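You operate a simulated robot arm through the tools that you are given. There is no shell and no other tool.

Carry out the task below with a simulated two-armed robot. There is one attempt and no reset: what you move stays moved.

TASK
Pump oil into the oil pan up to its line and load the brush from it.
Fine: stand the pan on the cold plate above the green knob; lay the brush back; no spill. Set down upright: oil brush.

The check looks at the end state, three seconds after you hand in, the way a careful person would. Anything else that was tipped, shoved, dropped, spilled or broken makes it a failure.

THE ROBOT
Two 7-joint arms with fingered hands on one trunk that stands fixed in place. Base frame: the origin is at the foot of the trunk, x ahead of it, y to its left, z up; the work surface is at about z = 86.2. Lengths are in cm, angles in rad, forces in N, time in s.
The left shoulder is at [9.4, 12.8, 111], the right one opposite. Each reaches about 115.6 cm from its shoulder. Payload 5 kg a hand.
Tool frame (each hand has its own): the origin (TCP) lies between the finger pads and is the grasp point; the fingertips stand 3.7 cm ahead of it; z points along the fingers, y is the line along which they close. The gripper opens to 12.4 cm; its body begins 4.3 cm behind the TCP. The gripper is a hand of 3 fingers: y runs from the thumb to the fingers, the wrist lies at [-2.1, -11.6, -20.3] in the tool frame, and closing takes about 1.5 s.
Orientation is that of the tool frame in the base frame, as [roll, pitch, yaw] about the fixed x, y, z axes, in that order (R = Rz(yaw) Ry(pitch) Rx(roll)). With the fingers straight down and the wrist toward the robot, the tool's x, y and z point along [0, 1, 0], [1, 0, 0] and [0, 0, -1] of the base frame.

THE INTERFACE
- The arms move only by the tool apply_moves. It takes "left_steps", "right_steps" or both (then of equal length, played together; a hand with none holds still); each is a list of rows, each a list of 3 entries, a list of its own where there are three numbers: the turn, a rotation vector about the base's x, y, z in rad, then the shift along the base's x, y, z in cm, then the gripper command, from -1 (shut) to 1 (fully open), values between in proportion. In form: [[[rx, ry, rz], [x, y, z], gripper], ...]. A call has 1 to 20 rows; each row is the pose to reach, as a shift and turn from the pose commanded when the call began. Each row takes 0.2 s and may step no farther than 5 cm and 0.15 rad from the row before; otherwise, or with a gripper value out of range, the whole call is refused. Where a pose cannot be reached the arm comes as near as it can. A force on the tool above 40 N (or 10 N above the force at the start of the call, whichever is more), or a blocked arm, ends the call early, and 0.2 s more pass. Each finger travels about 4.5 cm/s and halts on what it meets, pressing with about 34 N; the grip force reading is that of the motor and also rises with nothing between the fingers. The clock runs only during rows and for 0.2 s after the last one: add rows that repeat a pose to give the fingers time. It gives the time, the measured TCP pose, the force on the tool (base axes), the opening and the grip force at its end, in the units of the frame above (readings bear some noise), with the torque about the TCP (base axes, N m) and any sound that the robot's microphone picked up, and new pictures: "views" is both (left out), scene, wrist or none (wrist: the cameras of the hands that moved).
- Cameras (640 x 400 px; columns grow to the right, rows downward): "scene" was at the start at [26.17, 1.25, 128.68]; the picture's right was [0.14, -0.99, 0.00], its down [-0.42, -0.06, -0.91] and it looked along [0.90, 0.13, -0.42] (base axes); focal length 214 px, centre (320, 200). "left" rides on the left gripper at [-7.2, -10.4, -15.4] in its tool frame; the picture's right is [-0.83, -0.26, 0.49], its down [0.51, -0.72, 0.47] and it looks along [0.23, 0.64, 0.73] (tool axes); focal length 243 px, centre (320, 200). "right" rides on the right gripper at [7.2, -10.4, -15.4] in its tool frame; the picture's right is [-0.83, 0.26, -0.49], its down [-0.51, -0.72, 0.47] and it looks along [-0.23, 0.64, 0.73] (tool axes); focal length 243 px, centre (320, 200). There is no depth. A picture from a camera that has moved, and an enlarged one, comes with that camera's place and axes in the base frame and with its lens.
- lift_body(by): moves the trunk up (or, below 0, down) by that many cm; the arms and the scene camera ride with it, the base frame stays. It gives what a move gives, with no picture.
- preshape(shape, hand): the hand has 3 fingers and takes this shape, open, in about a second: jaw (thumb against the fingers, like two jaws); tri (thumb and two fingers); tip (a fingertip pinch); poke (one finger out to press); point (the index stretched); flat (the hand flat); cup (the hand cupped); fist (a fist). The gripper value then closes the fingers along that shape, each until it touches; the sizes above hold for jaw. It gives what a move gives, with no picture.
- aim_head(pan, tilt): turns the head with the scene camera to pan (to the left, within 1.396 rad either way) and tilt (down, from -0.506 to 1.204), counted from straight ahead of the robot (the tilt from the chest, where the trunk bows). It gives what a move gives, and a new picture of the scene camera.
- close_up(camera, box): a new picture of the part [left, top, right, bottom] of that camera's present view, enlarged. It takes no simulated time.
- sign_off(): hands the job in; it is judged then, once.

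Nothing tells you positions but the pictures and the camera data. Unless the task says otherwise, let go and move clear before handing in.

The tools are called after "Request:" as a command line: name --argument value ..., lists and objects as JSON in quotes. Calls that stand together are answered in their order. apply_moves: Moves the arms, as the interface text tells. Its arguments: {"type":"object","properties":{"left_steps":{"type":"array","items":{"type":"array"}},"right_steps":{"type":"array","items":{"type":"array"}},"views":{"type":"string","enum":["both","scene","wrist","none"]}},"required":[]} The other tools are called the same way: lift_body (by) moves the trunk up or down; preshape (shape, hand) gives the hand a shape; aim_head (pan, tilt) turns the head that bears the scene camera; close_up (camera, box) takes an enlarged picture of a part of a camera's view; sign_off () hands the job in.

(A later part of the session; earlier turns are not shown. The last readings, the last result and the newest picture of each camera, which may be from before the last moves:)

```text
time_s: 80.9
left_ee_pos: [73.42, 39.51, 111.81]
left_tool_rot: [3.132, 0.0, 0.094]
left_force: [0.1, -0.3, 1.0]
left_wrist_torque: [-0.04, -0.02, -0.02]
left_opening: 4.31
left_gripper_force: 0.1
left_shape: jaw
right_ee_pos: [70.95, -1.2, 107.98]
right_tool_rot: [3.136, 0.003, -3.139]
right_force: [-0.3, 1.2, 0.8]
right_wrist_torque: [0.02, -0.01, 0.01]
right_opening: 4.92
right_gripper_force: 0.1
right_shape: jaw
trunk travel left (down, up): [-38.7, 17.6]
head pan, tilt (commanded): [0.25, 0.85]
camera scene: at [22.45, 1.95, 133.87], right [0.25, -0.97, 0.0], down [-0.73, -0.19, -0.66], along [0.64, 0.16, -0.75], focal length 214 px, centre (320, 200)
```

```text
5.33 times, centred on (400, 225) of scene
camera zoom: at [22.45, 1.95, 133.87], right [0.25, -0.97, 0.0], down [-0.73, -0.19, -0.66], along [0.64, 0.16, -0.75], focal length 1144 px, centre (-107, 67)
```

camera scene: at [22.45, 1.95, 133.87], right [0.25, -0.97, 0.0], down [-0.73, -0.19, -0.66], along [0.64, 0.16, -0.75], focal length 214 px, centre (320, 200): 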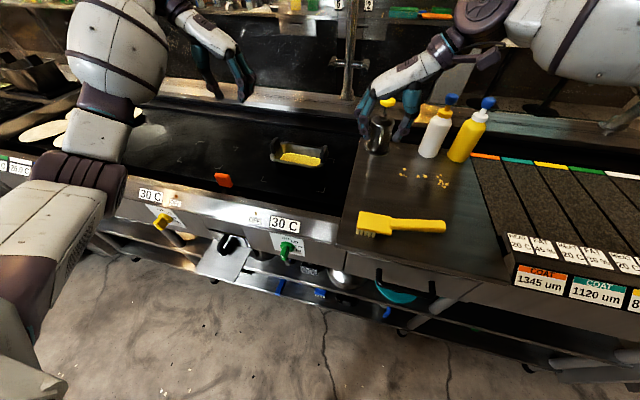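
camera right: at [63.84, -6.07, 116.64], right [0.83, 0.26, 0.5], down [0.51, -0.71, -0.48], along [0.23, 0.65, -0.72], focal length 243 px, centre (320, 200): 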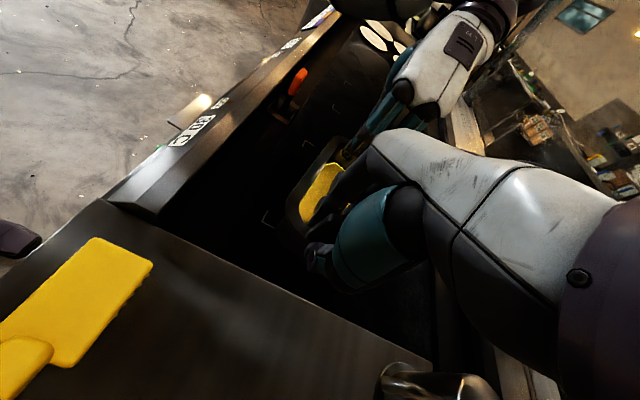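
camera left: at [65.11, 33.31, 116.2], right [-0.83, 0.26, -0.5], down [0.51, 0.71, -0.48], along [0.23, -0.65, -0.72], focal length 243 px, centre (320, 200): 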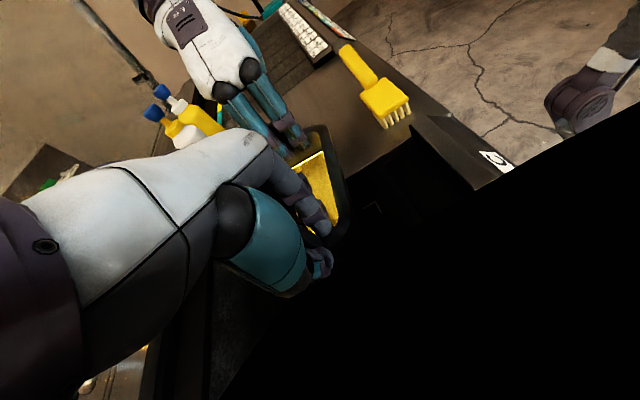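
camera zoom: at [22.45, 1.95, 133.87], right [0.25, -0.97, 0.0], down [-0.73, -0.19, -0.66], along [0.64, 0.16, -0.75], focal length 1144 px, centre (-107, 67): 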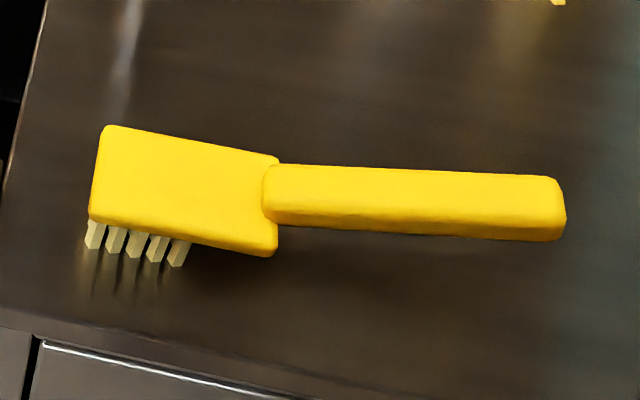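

The pan is centred inside the marks, near (75.1, 22.0), with oil at the line. Next is the brush: its handle runs along y at x≈56, rising toward its end near y≈-18.5. I'll turn the right hand back to closing along x and bring it above the handle's end.

Request:
apply_moves --right_steps '[[[0, 0, -0.1428], [-1.3, -1.4, 0.5], -0.2], [[0, 0, -0.2856], [-2.7, -2.8, 1], -0.1], [[0, 0, -0.4284], [-4.1, -4.2, 1.5], 0], [[0, 0, -0.5712], [-5.4, -5.6, 2], 0], [[0, 0, -0.714], [-6.8, -7, 2], 0], [[0, 0, -0.8568], [-8.1, -8.5, 2], 0], [[0, 0, -0.9996], [-9.5, -9.9, 2], 0], [[0, 0, -1.1424], [-10.8, -11.3, 2], 0], [[0, 0, -1.2852], [-12.2, -12.7, 2], 0], [[0, 0, -1.428], [-13.5, -14.1, 2], 0], [[0, 0, -1.5708], [-14.9, -15.5, 2], 0], [[0, 0, -1.5708], [-14.9, -15.5, 2], 0]]' --views "both"

Request:
close_up --camera "scene" --box '[330, 130, 480, 260]'

```text
time_s: 83.5
left_ee_pos: [73.43, 39.47, 111.8]
left_tool_rot: [3.133, 0.0, 0.093]
left_force: [-0.3, -0.3, -0.4]
left_wrist_torque: [0.03, 0.0, -0.02]
left_opening: 4.31
left_gripper_force: 0.0
left_shape: jaw
right_ee_pos: [56.06, -16.73, 109.9]
right_tool_rot: [3.134, 0.004, 1.573]
right_force: [0.1, -0.3, -0.1]
right_wrist_torque: [-0.01, 0.0, -0.01]
right_opening: 6.16
right_gripper_force: 0.1
right_shape: jaw
trunk travel left (down, up): [-38.7, 17.6]
head pan, tilt (commanded): [0.25, 0.85]
camera scene: at [22.57, 1.89, 133.85], right [0.25, -0.97, 0.0], down [-0.73, -0.19, -0.66], along [0.64, 0.16, -0.75], focal length 214 px, centre (320, 200)
camera right: at [45.43, -9.43, 125.24], right [0.26, -0.83, 0.5], down [-0.72, -0.51, -0.48], along [0.65, -0.23, -0.73], focal length 243 px, centre (320, 200)
```

scene: 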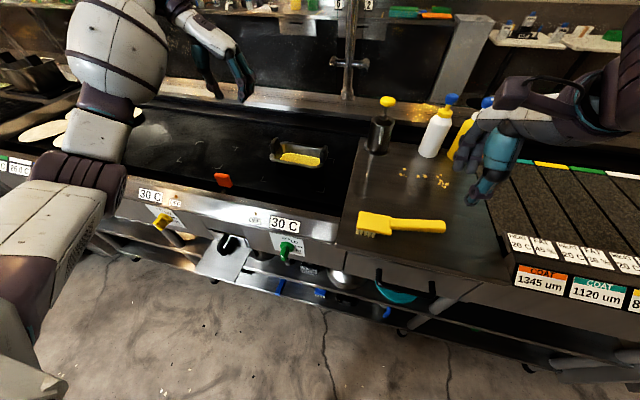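
right: 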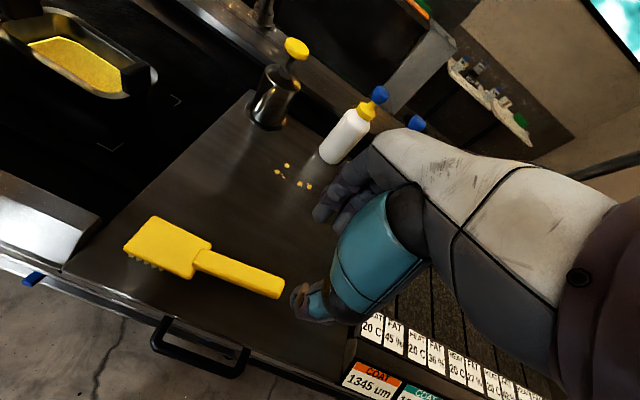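

```text
3.08 times, centred on (405, 195) of scene
camera zoom: at [22.57, 1.89, 133.85], right [0.25, -0.97, 0.0], down [-0.73, -0.19, -0.66], along [0.64, 0.16, -0.75], focal length 660 px, centre (58, 215)
```

zoom: 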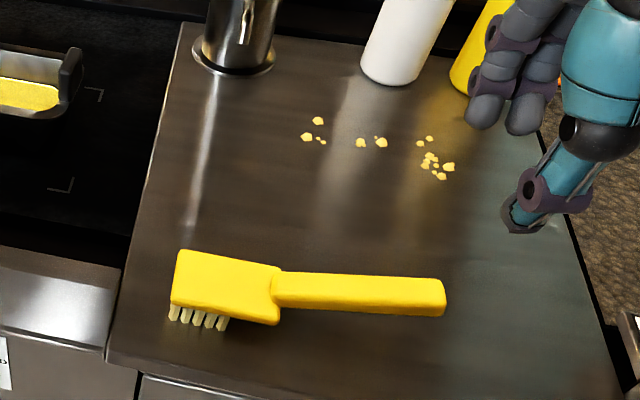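

Triangulation gives the handle axis at x≈56.3, rising from z≈90.4 near y=-8 to z≈92.8 near y=-18.5. I'll lower the open hand over the handle's outer part.

Request:
apply_moves --right_steps '[[[0, 0, 0], [0.1, 0.1, -4], 0], [[0, 0, 0], [0.25, 0.2, -8], 0], [[0, 0, 0], [0.25, 0.2, -11], 0], [[0, 0, 0], [0.25, 0.2, -13], 0], [[0, 0, 0], [0.25, 0.2, -13], 0]]' --views "both"

Request:
close_up --camera "scene" --box '[350, 150, 470, 260]'

Request:
close_up --camera "right" --box '[180, 150, 400, 340]'

```text
time_s: 84.7
left_ee_pos: [73.32, 39.46, 111.89]
left_tool_rot: [3.133, -0.002, 0.093]
left_force: [1.0, -0.4, 0.0]
left_wrist_torque: [0.01, -0.04, -0.01]
left_opening: 4.33
left_gripper_force: 0.1
left_shape: jaw
right_ee_pos: [56.42, -16.2, 96.85]
right_tool_rot: [3.133, 0.003, 1.573]
right_force: [0.0, -0.3, 0.7]
right_wrist_torque: [-0.02, -0.05, -0.02]
right_opening: 6.17
right_gripper_force: 0.0
right_shape: jaw
trunk travel left (down, up): [-38.7, 17.6]
head pan, tilt (commanded): [0.25, 0.85]
camera scene: at [22.45, 1.91, 133.88], right [0.25, -0.97, 0.0], down [-0.73, -0.19, -0.66], along [0.64, 0.16, -0.75], focal length 214 px, centre (320, 200)
camera right: at [45.77, -9.1, 112.2], right [0.26, -0.83, 0.5], down [-0.72, -0.51, -0.48], along [0.65, -0.23, -0.73], focal length 243 px, centre (320, 200)
```

scene: 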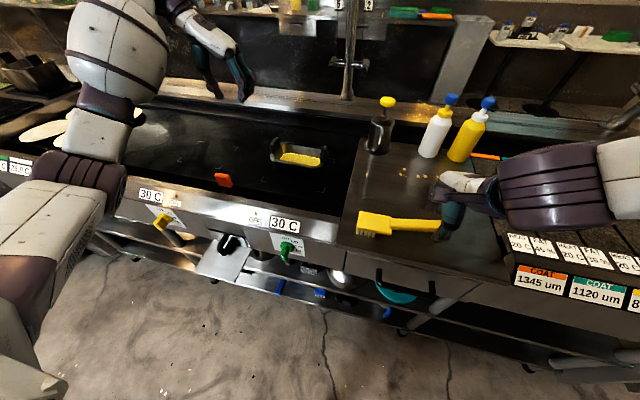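
right: 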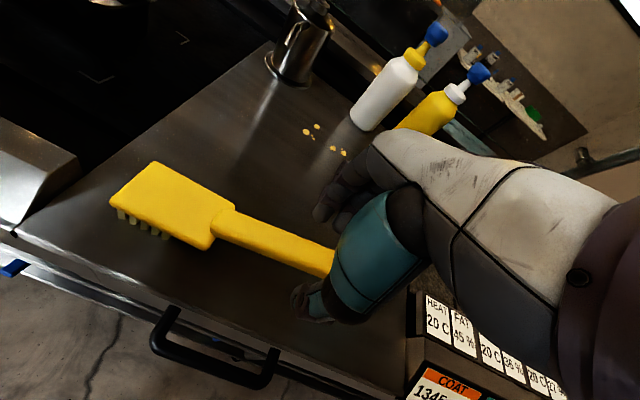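

```text
3.64 times, centred on (410, 205) of scene
camera zoom: at [22.45, 1.91, 133.88], right [0.25, -0.97, 0.0], down [-0.73, -0.19, -0.66], along [0.64, 0.16, -0.75], focal length 780 px, centre (-7, 182)
```

zoom: 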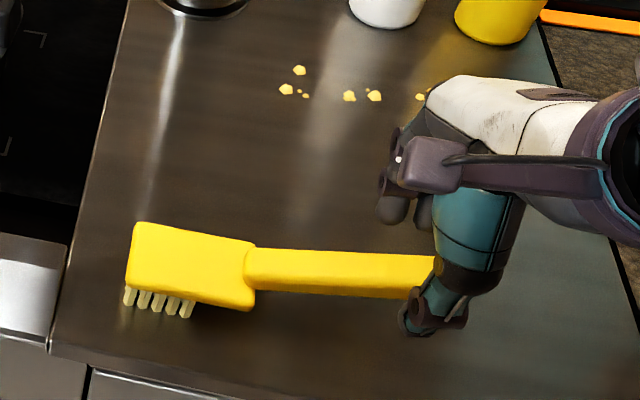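

```text
2.11 times, centred on (290, 245) of right
camera zoom: at [45.77, -9.1, 112.2], right [0.26, -0.83, 0.5], down [-0.72, -0.51, -0.48], along [0.65, -0.23, -0.73], focal length 511 px, centre (383, 105)
```

zoom: 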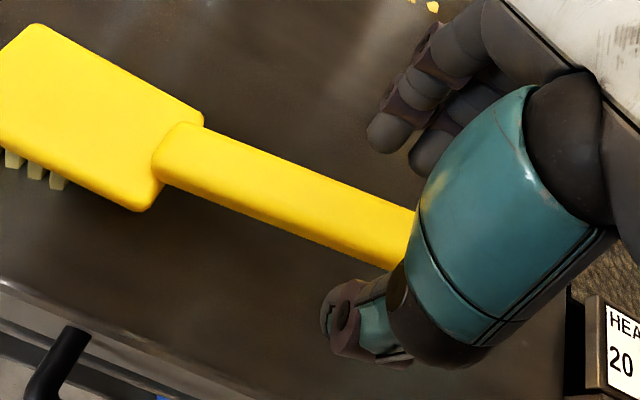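

The fingers straddle the handle. I'll lower the last 3 cm and close on it.

Request:
apply_moves --right_steps '[[[0, 0, 0], [0, 0, -1.5], 0], [[0, 0, 0], [0, 0, -2.9], 0], [[0, 0, 0], [0, 0, -2.9], -0.3], [[0, 0, 0], [0, 0, -2.9], -0.5], [[0, 0, 0], [0, 0, -2.9], -0.7], [[0, 0, 0], [0, 0, -2.9], -1], [[0, 0, 0], [0, 0, -2.9], -1], [[0, 0, 0], [0, 0, -2.9], -1], [[0, 0, 0], [0, 0, -2.9], -1]]' --views "wrist"

Request:
close_up --camera "scene" --box '[350, 150, 470, 260]'

Request:
close_up --camera "right" --box '[80, 130, 400, 340]'

```text
time_s: 86.7
left_ee_pos: [73.41, 39.46, 111.78]
left_tool_rot: [3.133, -0.001, 0.094]
left_force: [-0.1, 0.1, 0.2]
left_wrist_torque: [-0.02, -0.01, 0.03]
left_opening: 4.31
left_gripper_force: 0.1
left_shape: jaw
right_ee_pos: [56.38, -16.36, 94.0]
right_tool_rot: [3.134, 0.004, 1.574]
right_force: [-0.1, 0.1, 0.2]
right_wrist_torque: [0.06, -0.01, -0.04]
right_opening: 2.22
right_gripper_force: 34.4
right_shape: jaw
trunk travel left (down, up): [-38.7, 17.6]
head pan, tilt (commanded): [0.25, 0.85]
camera right: at [45.73, -9.2, 109.28], right [0.26, -0.83, 0.5], down [-0.72, -0.51, -0.48], along [0.65, -0.23, -0.73], focal length 243 px, centre (320, 200)
```

right: 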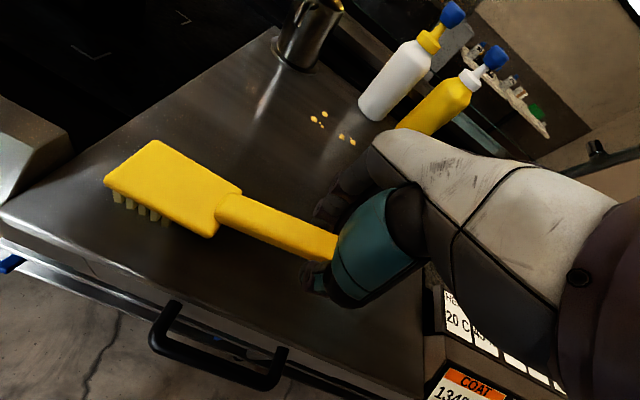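

```text
3.64 times, centred on (410, 205) of scene
camera zoom: at [22.52, 1.9, 133.86], right [0.25, -0.97, 0.0], down [-0.73, -0.19, -0.66], along [0.64, 0.16, -0.75], focal length 780 px, centre (-7, 182)
```

zoom: 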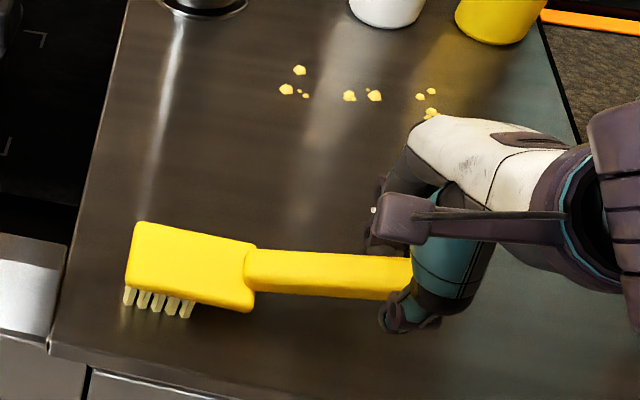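

```text
1.90 times, centred on (240, 235) of right
camera zoom: at [45.73, -9.2, 109.28], right [0.26, -0.83, 0.5], down [-0.72, -0.51, -0.48], along [0.65, -0.23, -0.73], focal length 462 px, centre (472, 133)
```

zoom: 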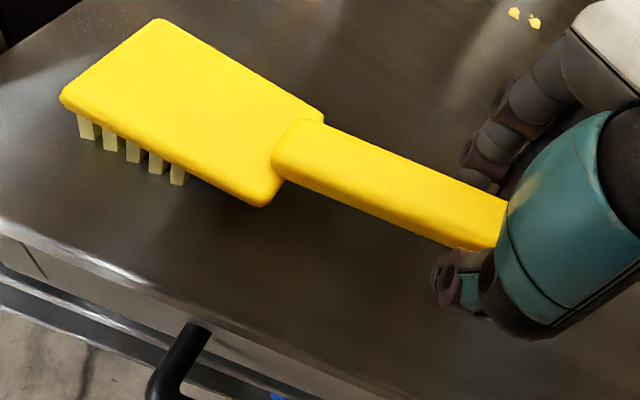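

The brush handle is gripped (opening 2.2, 34 N) at TCP (56.4, -16.4, 94.0), which is the pose to return it to. I'll lift it a little and check that it stays straight in the hand.

Request:
apply_moves --right_steps '[[[0, 0, 0], [0, 0, 0.8], -1], [[0, 0, 0], [0, 0, 2], -1], [[0, 0, 0], [0, 0, 4], -1], [[0, 0, 0], [0, 0, 6.5], -1], [[0, 0, 0], [0, 0, 9], -1], [[0, 0, 0], [0, 0, 9], -1]]' --views "wrist"

Request:
close_up --camera "scene" --box '[330, 120, 480, 260]'

Request:
close_up --camera "right" --box '[80, 130, 400, 340]'

```text
time_s: 88.1
left_ee_pos: [73.5, 39.34, 111.77]
left_tool_rot: [3.134, 0.001, 0.094]
left_force: [0.9, 0.5, 0.0]
left_wrist_torque: [0.02, 0.0, -0.05]
left_opening: 4.29
left_gripper_force: 0.1
left_shape: jaw
right_ee_pos: [56.22, -16.39, 102.78]
right_tool_rot: [3.135, 0.004, 1.574]
right_force: [-0.3, 0.3, -1.9]
right_wrist_torque: [-0.09, -0.03, -0.02]
right_opening: 2.01
right_gripper_force: 33.7
right_shape: jaw
trunk travel left (down, up): [-38.7, 17.6]
head pan, tilt (commanded): [0.25, 0.85]
camera right: at [45.62, -9.16, 118.14], right [0.26, -0.83, 0.5], down [-0.72, -0.51, -0.47], along [0.65, -0.23, -0.73], focal length 243 px, centre (320, 200)
```

right: 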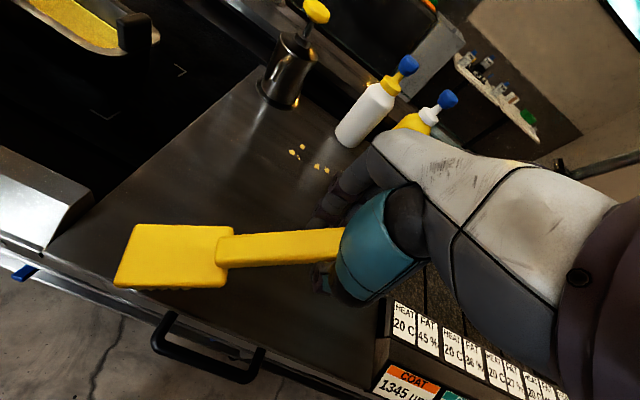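

```text
2.86 times, centred on (405, 190) of scene
camera zoom: at [22.59, 1.88, 133.85], right [0.25, -0.97, 0.0], down [-0.73, -0.19, -0.66], along [0.64, 0.16, -0.75], focal length 613 px, centre (77, 229)
```

zoom: 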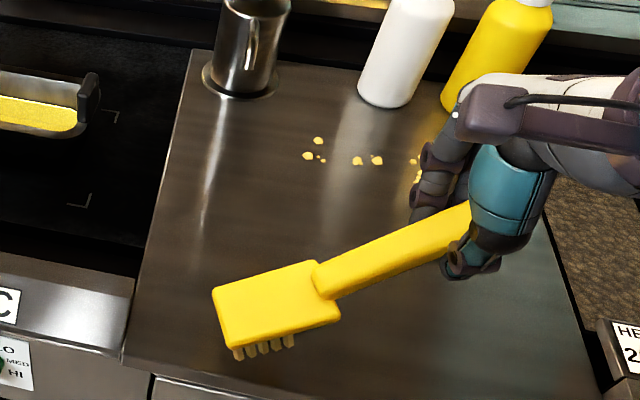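

```text
1.90 times, centred on (240, 235) of right
camera zoom: at [45.62, -9.16, 118.14], right [0.26, -0.83, 0.5], down [-0.72, -0.51, -0.47], along [0.65, -0.23, -0.73], focal length 462 px, centre (472, 133)
```

zoom: 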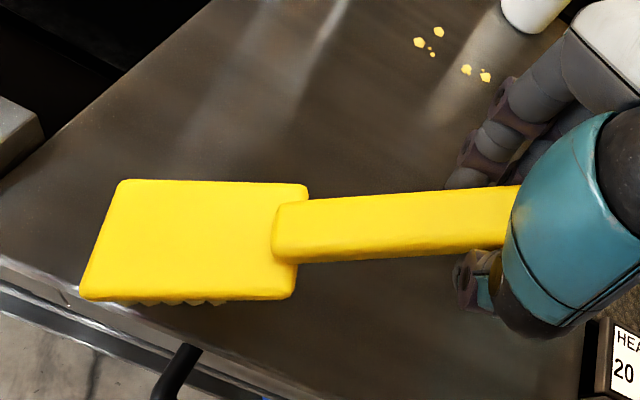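

The brush drooped and yawed in this end-of-handle grip: head about 0.29 rad down and 0.39 rad toward the robot. I'll counter-rotate the hand to level it, set it back in place, and re-grasp closer to the head with the pads fully on the handle.

Request:
apply_moves --right_steps '[[[0.0726, 0.0144, -0.0968], [0, -0.1, 0], -1], [[0.145, 0.0287, -0.1936], [0, -0.25, 0], -1], [[0.2177, 0.0431, -0.2905], [0, -0.4, 0], -1], [[0.2903, 0.0574, -0.3873], [0, -0.5, 0], -1], [[0.2903, 0.0574, -0.3873], [0, -0.5, 0], -1]]' --views "wrist"

Request:
close_up --camera "scene" --box '[330, 120, 480, 260]'

Request:
close_up --camera "right" --box '[80, 130, 400, 340]'

```text
time_s: 89.3
left_ee_pos: [73.45, 39.54, 111.87]
left_tool_rot: [3.131, 0.001, 0.093]
left_force: [-1.4, -0.1, 0.0]
left_wrist_torque: [0.0, -0.02, -0.02]
left_opening: 4.3
left_gripper_force: 0.1
left_shape: jaw
right_ee_pos: [56.33, -16.75, 102.89]
right_tool_rot: [-3.034, -0.269, 1.167]
right_force: [0.5, 0.5, -0.9]
right_wrist_torque: [-0.14, -0.02, 0.0]
right_opening: 2.02
right_gripper_force: 33.8
right_shape: jaw
trunk travel left (down, up): [-38.7, 17.6]
head pan, tilt (commanded): [0.25, 0.85]
camera right: at [49.25, -11.01, 120.69], right [-0.08, -0.97, 0.23], down [-0.86, -0.05, -0.51], along [0.51, -0.23, -0.83], focal length 243 px, centre (320, 200)
```

right: 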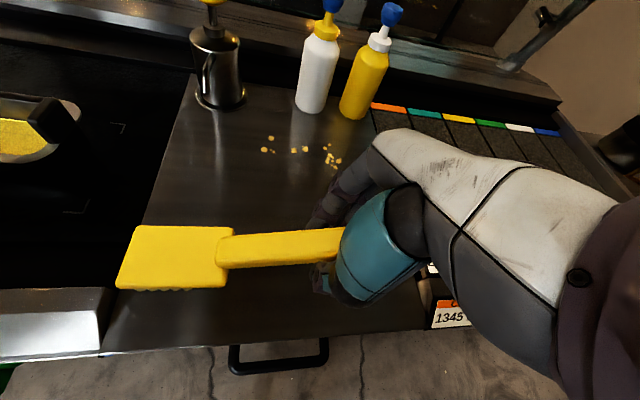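

```text
2.86 times, centred on (405, 190) of scene
camera zoom: at [22.53, 1.92, 133.86], right [0.25, -0.97, 0.0], down [-0.73, -0.19, -0.66], along [0.64, 0.16, -0.75], focal length 613 px, centre (77, 229)
```

zoom: 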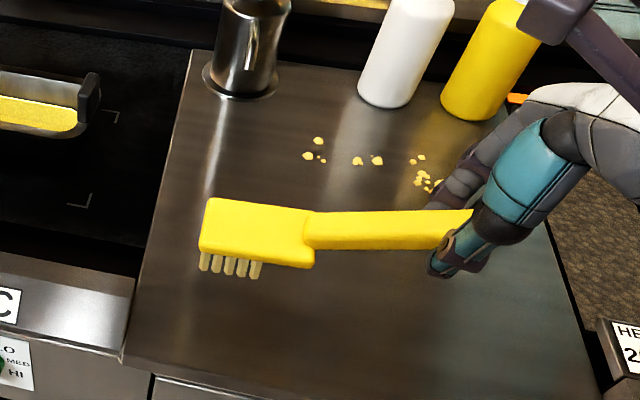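

```text
1.90 times, centred on (240, 235) of right
camera zoom: at [49.25, -11.01, 120.69], right [-0.08, -0.97, 0.23], down [-0.86, -0.05, -0.51], along [0.51, -0.23, -0.83], focal length 462 px, centre (472, 133)
```

zoom: 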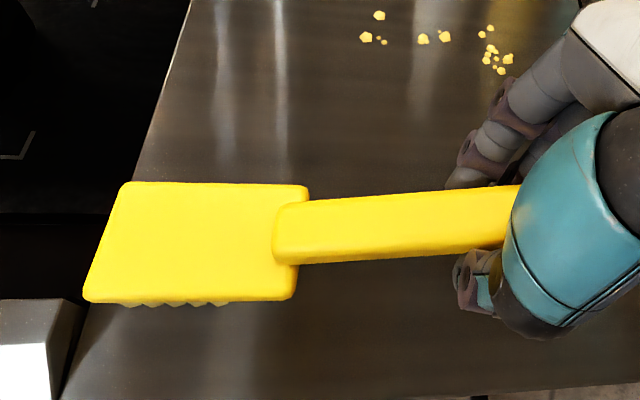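

The hold is actually stable: the brush hasn't shifted relative to the hand. With the hand in its default orientation the brush hangs head-down about 0.29 rad and yawed 0.39 rad. That suits dipping, because the handle then clears the pan's corner. I'll rotate back, raise it and carry it over the pan.

Request:
apply_moves --right_steps '[[[-0.0726, -0.0144, 0.0968], [0, 0.1, 1], -1], [[-0.145, -0.0287, 0.1936], [0, 0.25, 3], -1], [[-0.2177, -0.0431, 0.2905], [0, 0.4, 6], -1], [[-0.2903, -0.0574, 0.3873], [0, 0.5, 9], -1], [[-0.2903, -0.0574, 0.3873], [2, 3, 10.5], -1], [[-0.2903, -0.0574, 0.3873], [4.5, 6, 11], -1], [[-0.2903, -0.0574, 0.3873], [7, 9, 11], -1], [[-0.2903, -0.0574, 0.3873], [9.5, 12, 11], -1], [[-0.2903, -0.0574, 0.3873], [12, 15, 11], -1], [[-0.2903, -0.0574, 0.3873], [14, 18, 11], -1], [[-0.2903, -0.0574, 0.3873], [14, 18, 11], -1]]' --views "both"

Request:
close_up --camera "right" --box '[80, 130, 400, 340]'

```text
time_s: 91.7
left_ee_pos: [73.62, 39.47, 111.68]
left_tool_rot: [3.134, 0.001, 0.093]
left_force: [0.4, -0.1, 0.5]
left_wrist_torque: [0.02, 0.0, 0.03]
left_opening: 4.3
left_gripper_force: 0.1
left_shape: jaw
right_ee_pos: [70.73, 0.44, 114.16]
right_tool_rot: [3.134, 0.003, 1.572]
right_force: [-0.4, 1.0, -0.7]
right_wrist_torque: [-0.04, 0.01, -0.02]
right_opening: 1.89
right_gripper_force: 33.4
right_shape: jaw
right hand out of reach, approached as far as the arm can: row 10, 11
trunk travel left (down, up): [-38.7, 17.6]
head pan, tilt (commanded): [0.25, 0.85]
camera scene: at [22.68, 1.85, 133.83], right [0.25, -0.97, 0.0], down [-0.73, -0.19, -0.66], along [0.64, 0.16, -0.75], focal length 214 px, centre (320, 200)
camera right: at [60.13, 7.6, 129.55], right [0.26, -0.83, 0.5], down [-0.72, -0.51, -0.47], along [0.65, -0.23, -0.73], focal length 243 px, centre (320, 200)
```

scene: 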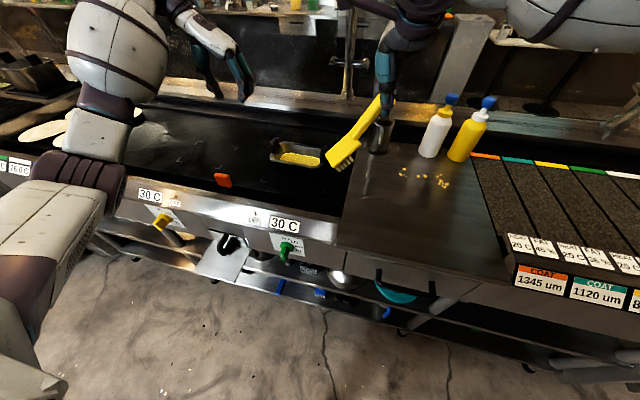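
right: 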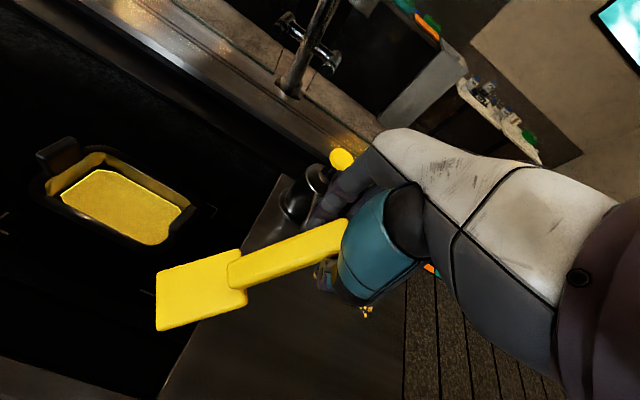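

```text
1.90 times, centred on (240, 235) of right
camera zoom: at [60.13, 7.6, 129.55], right [0.26, -0.83, 0.5], down [-0.72, -0.51, -0.47], along [0.65, -0.23, -0.73], focal length 462 px, centre (472, 133)
```

zoom: 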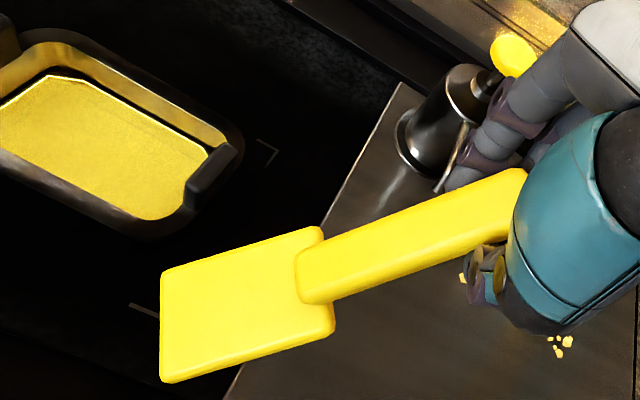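

The brush drooped further during travel, and the right arm can't reach far enough left from here. I'll measure how the brush now sits in the hand so I can put it back properly first.

Request:
close_up --camera "scene" --box '[300, 70, 420, 180]'

Request:
close_up --camera "right" --box '[130, 190, 370, 350]'

```text
3.64 times, centred on (360, 125) of scene
camera zoom: at [22.68, 1.85, 133.83], right [0.25, -0.97, 0.0], down [-0.73, -0.19, -0.66], along [0.64, 0.16, -0.75], focal length 780 px, centre (174, 473)
```

zoom: 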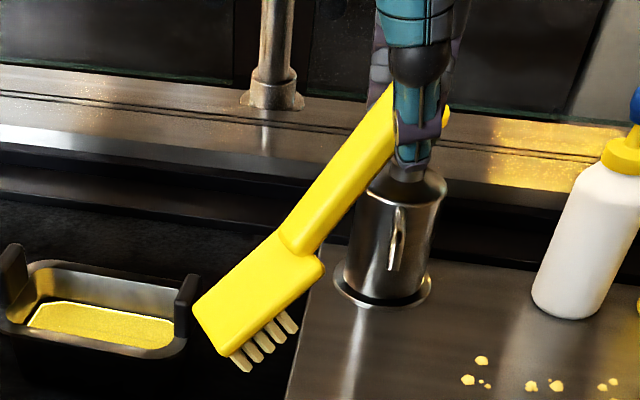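

```text
2.50 times, centred on (250, 270) of right
camera zoom: at [60.13, 7.6, 129.55], right [0.26, -0.83, 0.5], down [-0.72, -0.51, -0.47], along [0.65, -0.23, -0.73], focal length 606 px, centre (495, 25)
```

zoom: 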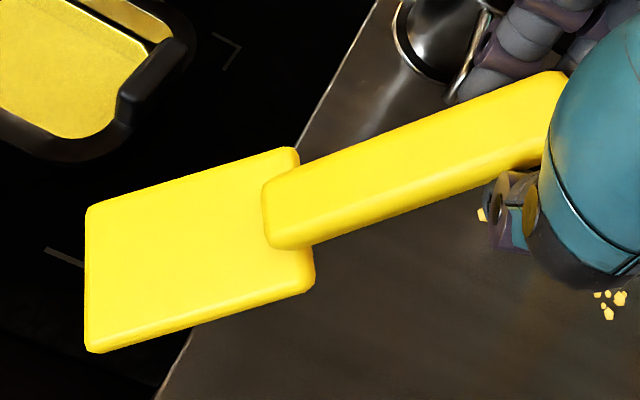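

The brush now hangs with about 0.61 rad droop and 0.65 rad yaw in a skewed fingertip grip, which is too loose to use. I'll carry it slowly back over its spot, counter-rotate to level just above the shelf, and set it down for a better grasp.

Request:
apply_moves --right_steps '[[[0, 0, 0], [-0.7, -0.9, 0], -1], [[0, 0, 0], [-2, -2.5, 0], -1], [[0, 0, 0], [-3.8, -4.5, 0], -1], [[0, 0, 0], [-5.6, -6.7, 0], -1], [[0, 0, 0], [-7.5, -9, -0.5], -1], [[0, 0, 0], [-9.4, -11.2, -1.5], -1], [[0, 0, 0], [-11.2, -13.3, -3], -1], [[0, 0, 0], [-12.8, -15.2, -4.5], -1], [[0, 0, 0], [-14, -16.6, -6], -1], [[0, 0, 0], [-14.7, -17.4, -7], -1], [[0, 0, 0], [-14.7, -17.4, -7], -1]]' --views "both"

Request:
close_up --camera "scene" --box '[330, 120, 480, 260]'

Request:
close_up --camera "right" --box '[130, 190, 370, 350]'

```text
time_s: 94.1
left_ee_pos: [73.44, 39.54, 111.81]
left_tool_rot: [3.133, 0.0, 0.095]
left_force: [-0.1, 0.7, -0.5]
left_wrist_torque: [-0.03, -0.01, -0.02]
left_opening: 4.33
left_gripper_force: 0.0
left_shape: jaw
right_ee_pos: [55.82, -17.02, 107.29]
right_tool_rot: [3.133, 0.005, 1.574]
right_force: [-0.2, -0.4, -0.1]
right_wrist_torque: [-0.05, -0.03, -0.01]
right_opening: 1.74
right_gripper_force: 33.7
right_shape: jaw
trunk travel left (down, up): [-38.7, 17.6]
head pan, tilt (commanded): [0.25, 0.85]
camera scene: at [22.52, 1.92, 133.86], right [0.25, -0.97, 0.0], down [-0.73, -0.19, -0.66], along [0.64, 0.16, -0.75], focal length 214 px, centre (320, 200)
camera right: at [45.24, -9.85, 122.58], right [0.26, -0.83, 0.5], down [-0.72, -0.51, -0.48], along [0.65, -0.23, -0.73], focal length 243 px, centre (320, 200)
```

scene: 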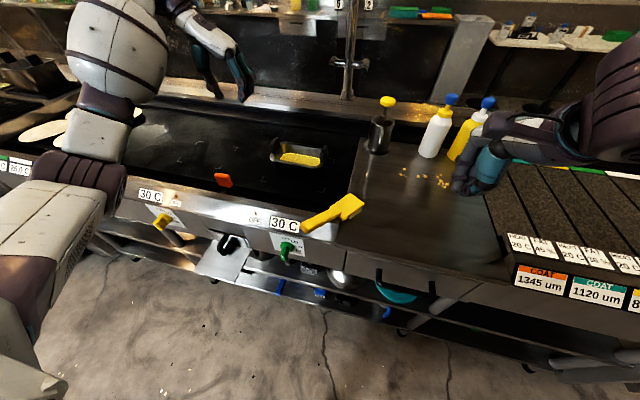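
right: 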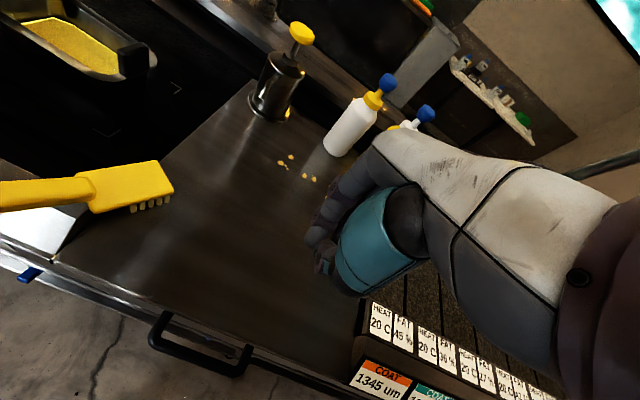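

```text
2.86 times, centred on (405, 190) of scene
camera zoom: at [22.52, 1.92, 133.86], right [0.25, -0.97, 0.0], down [-0.73, -0.19, -0.66], along [0.64, 0.16, -0.75], focal length 613 px, centre (77, 229)
```

zoom: 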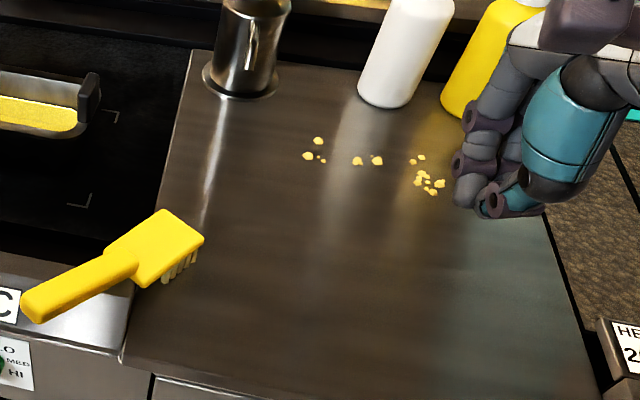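

```text
2.50 times, centred on (250, 270) of right
camera zoom: at [45.24, -9.85, 122.58], right [0.26, -0.83, 0.5], down [-0.72, -0.51, -0.48], along [0.65, -0.23, -0.73], focal length 606 px, centre (495, 25)
```

zoom: 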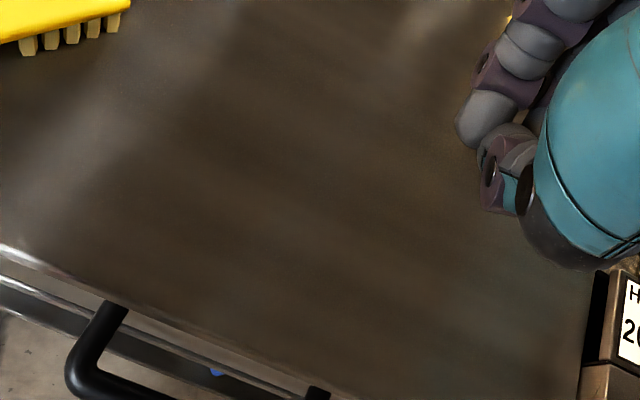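

The brush slipped out of the skewed grip and landed at the shelf's front-left corner, bristles down and still clean. Nothing else looks disturbed. I'll inspect it closely before recovering it.

Request:
close_up --camera "scene" --box '[290, 180, 380, 260]'

Request:
close_up --camera "right" --box '[0, 130, 200, 280]'

Request:
aim_head --pan 0.15 --tilt 1.0

```text
5.00 times, centred on (335, 220) of scene
camera zoom: at [22.52, 1.92, 133.86], right [0.25, -0.97, 0.0], down [-0.73, -0.19, -0.66], along [0.64, 0.16, -0.75], focal length 1072 px, centre (245, 100)
```

zoom: 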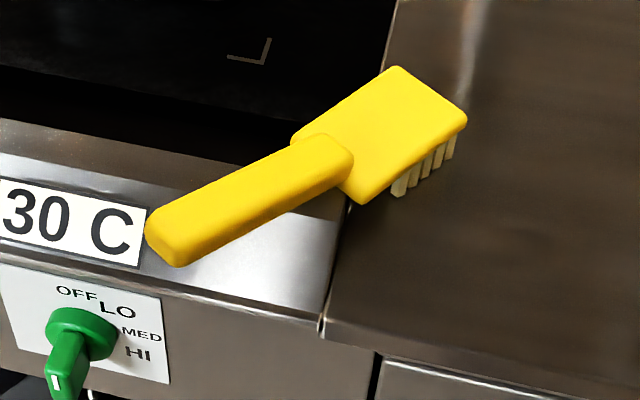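

```text
2.67 times, centred on (100, 205) of right
camera zoom: at [45.24, -9.85, 122.58], right [0.26, -0.83, 0.5], down [-0.72, -0.51, -0.48], along [0.65, -0.23, -0.73], focal length 647 px, centre (907, 187)
```

zoom: 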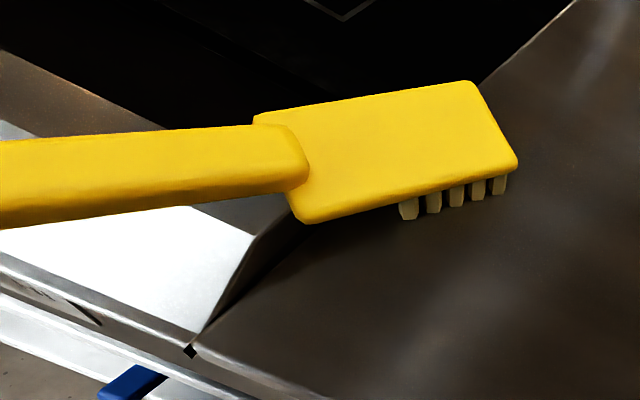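

```text
time_s: 94.8
left_ee_pos: [73.42, 39.53, 111.78]
left_tool_rot: [3.133, 0.001, 0.095]
left_force: [0.2, 0.2, 0.2]
left_wrist_torque: [0.0, -0.02, 0.03]
left_opening: 4.29
left_gripper_force: 0.0
left_shape: jaw
right_ee_pos: [55.82, -16.91, 107.25]
right_tool_rot: [3.133, 0.004, 1.573]
right_force: [0.6, 0.3, 0.7]
right_wrist_torque: [0.03, -0.01, 0.01]
right_opening: 1.77
right_gripper_force: 34.2
right_shape: jaw
trunk travel left (down, up): [-38.7, 17.6]
head pan, tilt (commanded): [0.15, 1.0]
camera scene: at [21.83, 1.01, 132.75], right [0.15, -0.99, 0.0], down [-0.83, -0.13, -0.54], along [0.53, 0.08, -0.84], focal length 214 px, centre (320, 200)
```

scene: 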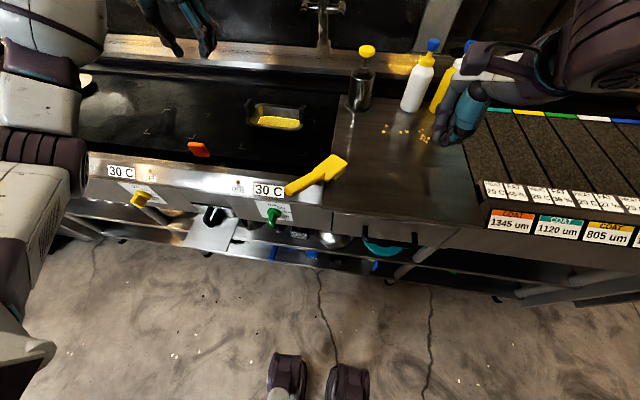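

The brush is standing on its bristles, axis pointing about -36° (head near (59, 4), handle end near (47, 12.5)). The right hand can reach it with about +54° yaw. My plan is to grip close to the head with the pads fully on the handle, set it on the shelf with the head pointing +x, and let the left hand take it from there, since the left can reach the pan. First I'll bring the right hand over it.

Request:
apply_moves --right_steps '[[[0, 0, 0.134], [-0.3, 3.5, 0], -0.5], [[0, 0, 0.268], [-0.6, 7, 0], -0.2], [[0, 0, 0.402], [-0.9, 10.5, 0], 0], [[0, 0, 0.536], [-1.3, 14, 0], 0], [[0, 0, 0.67], [-1.6, 17.5, 0], 0], [[0, 0, 0.804], [-1.9, 21, 0], 0], [[0, 0, 0.94], [-2.2, 24.5, 0], 0], [[0, 0, 0.94], [-2.2, 24.7, 0], 0]]' --views "both"

Request:
close_up --camera "scene" --box '[260, 110, 400, 230]'

Request:
close_up --camera "right" --box '[200, 150, 420, 350]'

```text
time_s: 96.6
left_ee_pos: [73.36, 39.44, 111.84]
left_tool_rot: [3.132, -0.002, 0.095]
left_force: [-1.2, 0.0, 0.3]
left_wrist_torque: [0.01, -0.01, 0.0]
left_opening: 4.33
left_gripper_force: 0.0
left_shape: jaw
right_ee_pos: [53.55, 7.4, 107.19]
right_tool_rot: [3.132, 0.002, 2.515]
right_force: [0.4, 0.3, -0.1]
right_wrist_torque: [0.04, 0.0, 0.02]
right_opening: 6.15
right_gripper_force: 0.0
right_shape: jaw
trunk travel left (down, up): [-38.7, 17.6]
head pan, tilt (commanded): [0.15, 1.0]
camera scene: at [21.76, 0.95, 132.77], right [0.15, -0.99, 0.0], down [-0.83, -0.13, -0.54], along [0.53, 0.08, -0.84], focal length 214 px, centre (320, 200)
camera right: at [41.37, 3.07, 122.45], right [0.82, -0.28, 0.5], down [-0.01, -0.88, -0.48], along [0.57, 0.39, -0.72], focal length 243 px, centre (320, 200)
```

scene: 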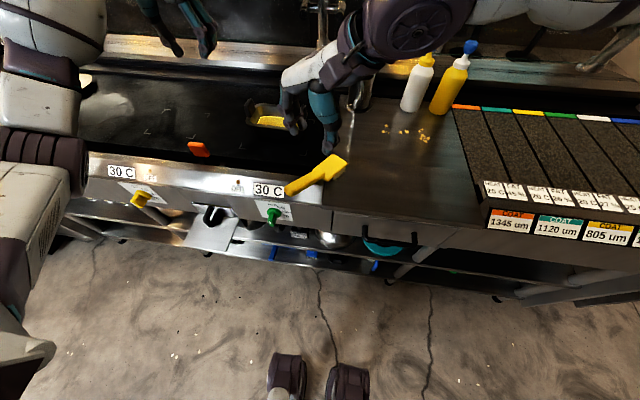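
right: 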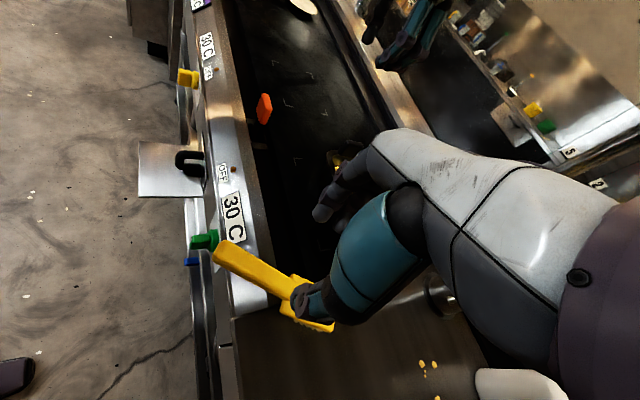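

```text
3.33 times, centred on (330, 170) of scene
camera zoom: at [21.76, 0.95, 132.77], right [0.15, -0.99, 0.0], down [-0.83, -0.13, -0.54], along [0.53, 0.08, -0.84], focal length 715 px, centre (287, 300)
```

zoom: 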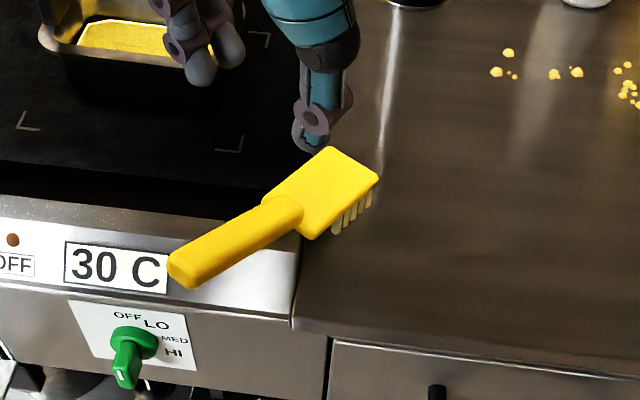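

```text
2.00 times, centred on (310, 250) of right
camera zoom: at [41.37, 3.07, 122.45], right [0.82, -0.28, 0.5], down [-0.01, -0.88, -0.48], along [0.57, 0.39, -0.72], focal length 485 px, centre (340, 100)
```

zoom: 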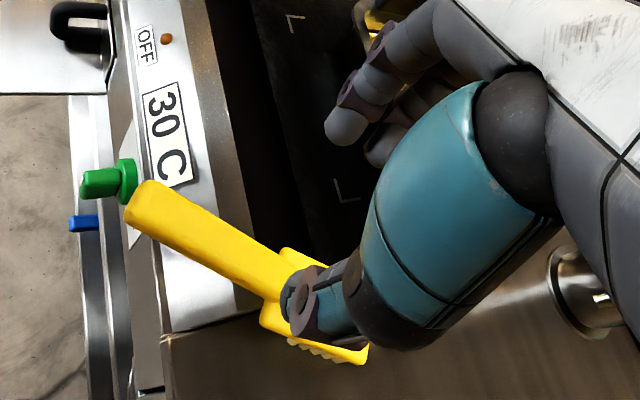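

Triangulation shows the handle hangs over the raised griddle rail (top near z≈89), so the fingers can't go low enough there. The head, centred near (58.9, 3.8), is over the shelf instead. I'll grip the head across its roughly 5 cm width near its balance point, just to relocate it.

Request:
apply_moves --right_steps '[[[0, 0, 0], [1.5, -1, 0], 0.2], [[0, 0, 0], [3.5, -2.4, 0], 0.4], [[0, 0, 0], [5.35, -3.6, -1], 0.4], [[0, 0, 0], [5.35, -3.6, -4], 0.4], [[0, 0, 0], [5.35, -3.6, -8], 0.4], [[0, 0, 0], [5.35, -3.6, -10.5], 0.4], [[0, 0, 0], [5.35, -3.6, -10.5], 0.4]]' --views "both"

Request:
close_up --camera "scene" --box '[270, 120, 390, 230]'

Request:
close_up --camera "right" --box '[200, 150, 420, 350]'

```text
time_s: 98.2
left_ee_pos: [73.44, 39.55, 111.82]
left_tool_rot: [3.134, -0.003, 0.095]
left_force: [-0.7, -0.4, 0.5]
left_wrist_torque: [0.0, 0.02, -0.01]
left_opening: 4.32
left_gripper_force: 0.0
left_shape: jaw
right_ee_pos: [58.86, 3.95, 96.58]
right_tool_rot: [3.132, 0.004, 2.515]
right_force: [-0.7, 0.2, 0.7]
right_wrist_torque: [-0.01, -0.03, -0.01]
right_opening: 8.64
right_gripper_force: 0.1
right_shape: jaw
trunk travel left (down, up): [-38.7, 17.6]
head pan, tilt (commanded): [0.15, 1.0]
camera scene: at [21.77, 1.03, 132.77], right [0.15, -0.99, 0.0], down [-0.83, -0.13, -0.54], along [0.53, 0.08, -0.84], focal length 214 px, centre (320, 200)
camera right: at [46.77, -0.49, 111.9], right [0.82, -0.28, 0.5], down [-0.01, -0.88, -0.48], along [0.57, 0.39, -0.73], focal length 243 px, centre (320, 200)
```

scene: 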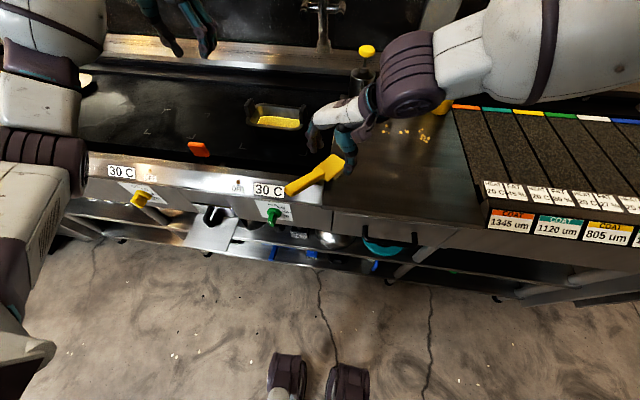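
right: 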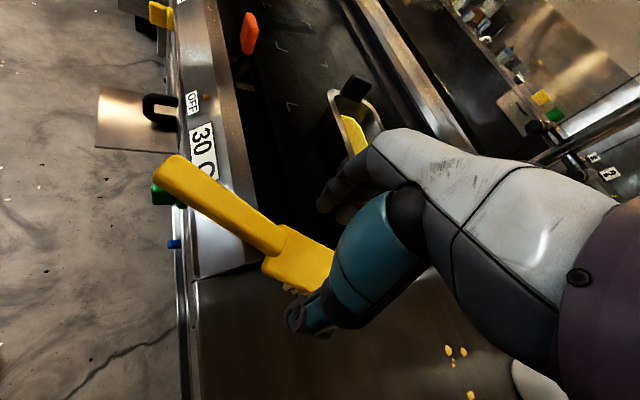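

```text
3.64 times, centred on (330, 175) of scene
camera zoom: at [21.77, 1.03, 132.77], right [0.15, -0.99, 0.0], down [-0.83, -0.13, -0.54], along [0.53, 0.08, -0.84], focal length 780 px, centre (284, 291)
```

zoom: 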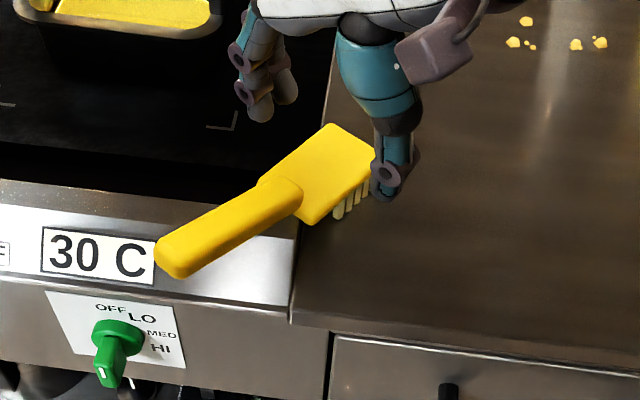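

```text
2.00 times, centred on (310, 250) of right
camera zoom: at [46.77, -0.49, 111.9], right [0.82, -0.28, 0.5], down [-0.01, -0.88, -0.48], along [0.57, 0.39, -0.73], focal length 485 px, centre (340, 100)
```

zoom: 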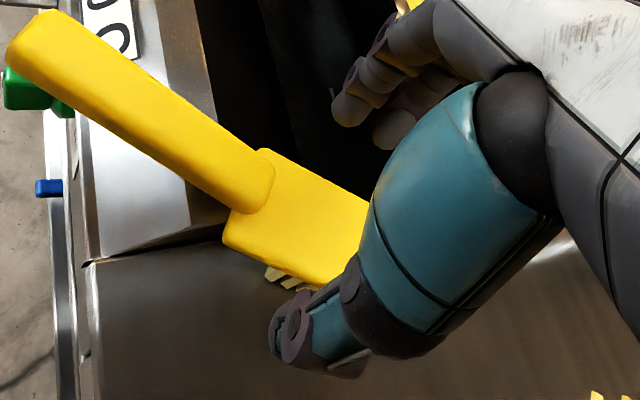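

The open hand straddles the head. I'll lower to head height and close.

Request:
apply_moves --right_steps '[[[0, 0, 0], [0, 0, -1.5], 0.4], [[0, 0, 0], [0, 0, -3], 0.4], [[0, 0, 0], [0, 0, -4.3], 0.4], [[0, 0, 0], [0, 0, -5], 0.4], [[0, 0, 0], [0, 0, -5], 0.1], [[0, 0, 0], [0, 0, -5], -0.1], [[0, 0, 0], [0, 0, -5], -0.3], [[0, 0, 0], [0, 0, -5], -0.5], [[0, 0, 0], [0, 0, -5], -1], [[0, 0, 0], [0, 0, -5], -1], [[0, 0, 0], [0, 0, -5], -1]]' --views "wrist"

Request:
close_up --camera "scene" --box '[270, 120, 390, 230]'

Request:
close_up --camera "right" --box '[150, 100, 420, 350]'

```text
time_s: 100.6
left_ee_pos: [73.3, 39.52, 111.7]
left_tool_rot: [3.133, 0.0, 0.095]
left_force: [-1.2, 0.1, 0.2]
left_wrist_torque: [-0.01, 0.05, 0.01]
left_opening: 4.32
left_gripper_force: 0.0
left_shape: jaw
right_ee_pos: [58.88, 3.82, 91.82]
right_tool_rot: [3.134, 0.004, 2.513]
right_force: [-0.4, 0.6, -0.1]
right_wrist_torque: [0.01, -0.01, -0.01]
right_opening: 5.06
right_gripper_force: 34.6
right_shape: jaw
trunk travel left (down, up): [-38.7, 17.6]
head pan, tilt (commanded): [0.15, 1.0]
camera right: at [46.79, -0.49, 107.09], right [0.82, -0.28, 0.5], down [-0.01, -0.88, -0.48], along [0.57, 0.39, -0.73], focal length 243 px, centre (320, 200)
```

right: 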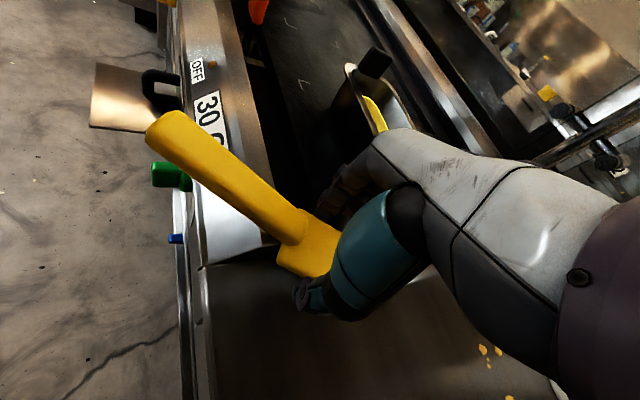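

```text
3.64 times, centred on (330, 175) of scene
camera zoom: at [21.84, 1.01, 132.75], right [0.15, -0.99, 0.0], down [-0.83, -0.13, -0.54], along [0.53, 0.08, -0.84], focal length 780 px, centre (284, 291)
```

zoom: 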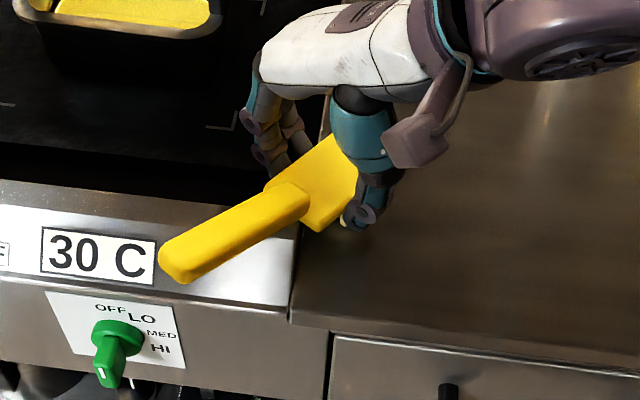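

```text
1.60 times, centred on (285, 225) of right
camera zoom: at [46.79, -0.49, 107.09], right [0.82, -0.28, 0.5], down [-0.01, -0.88, -0.48], along [0.57, 0.39, -0.73], focal length 388 px, centre (376, 160)
```

zoom: 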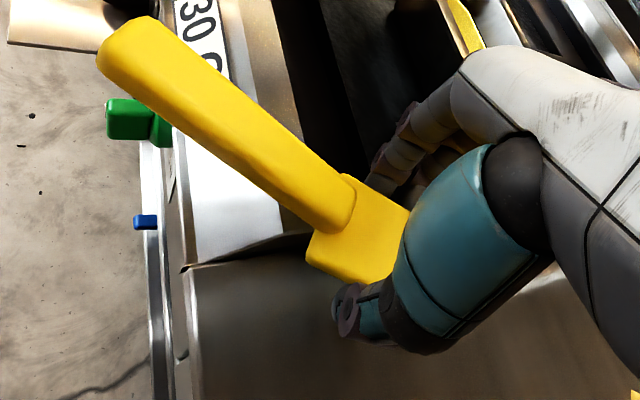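

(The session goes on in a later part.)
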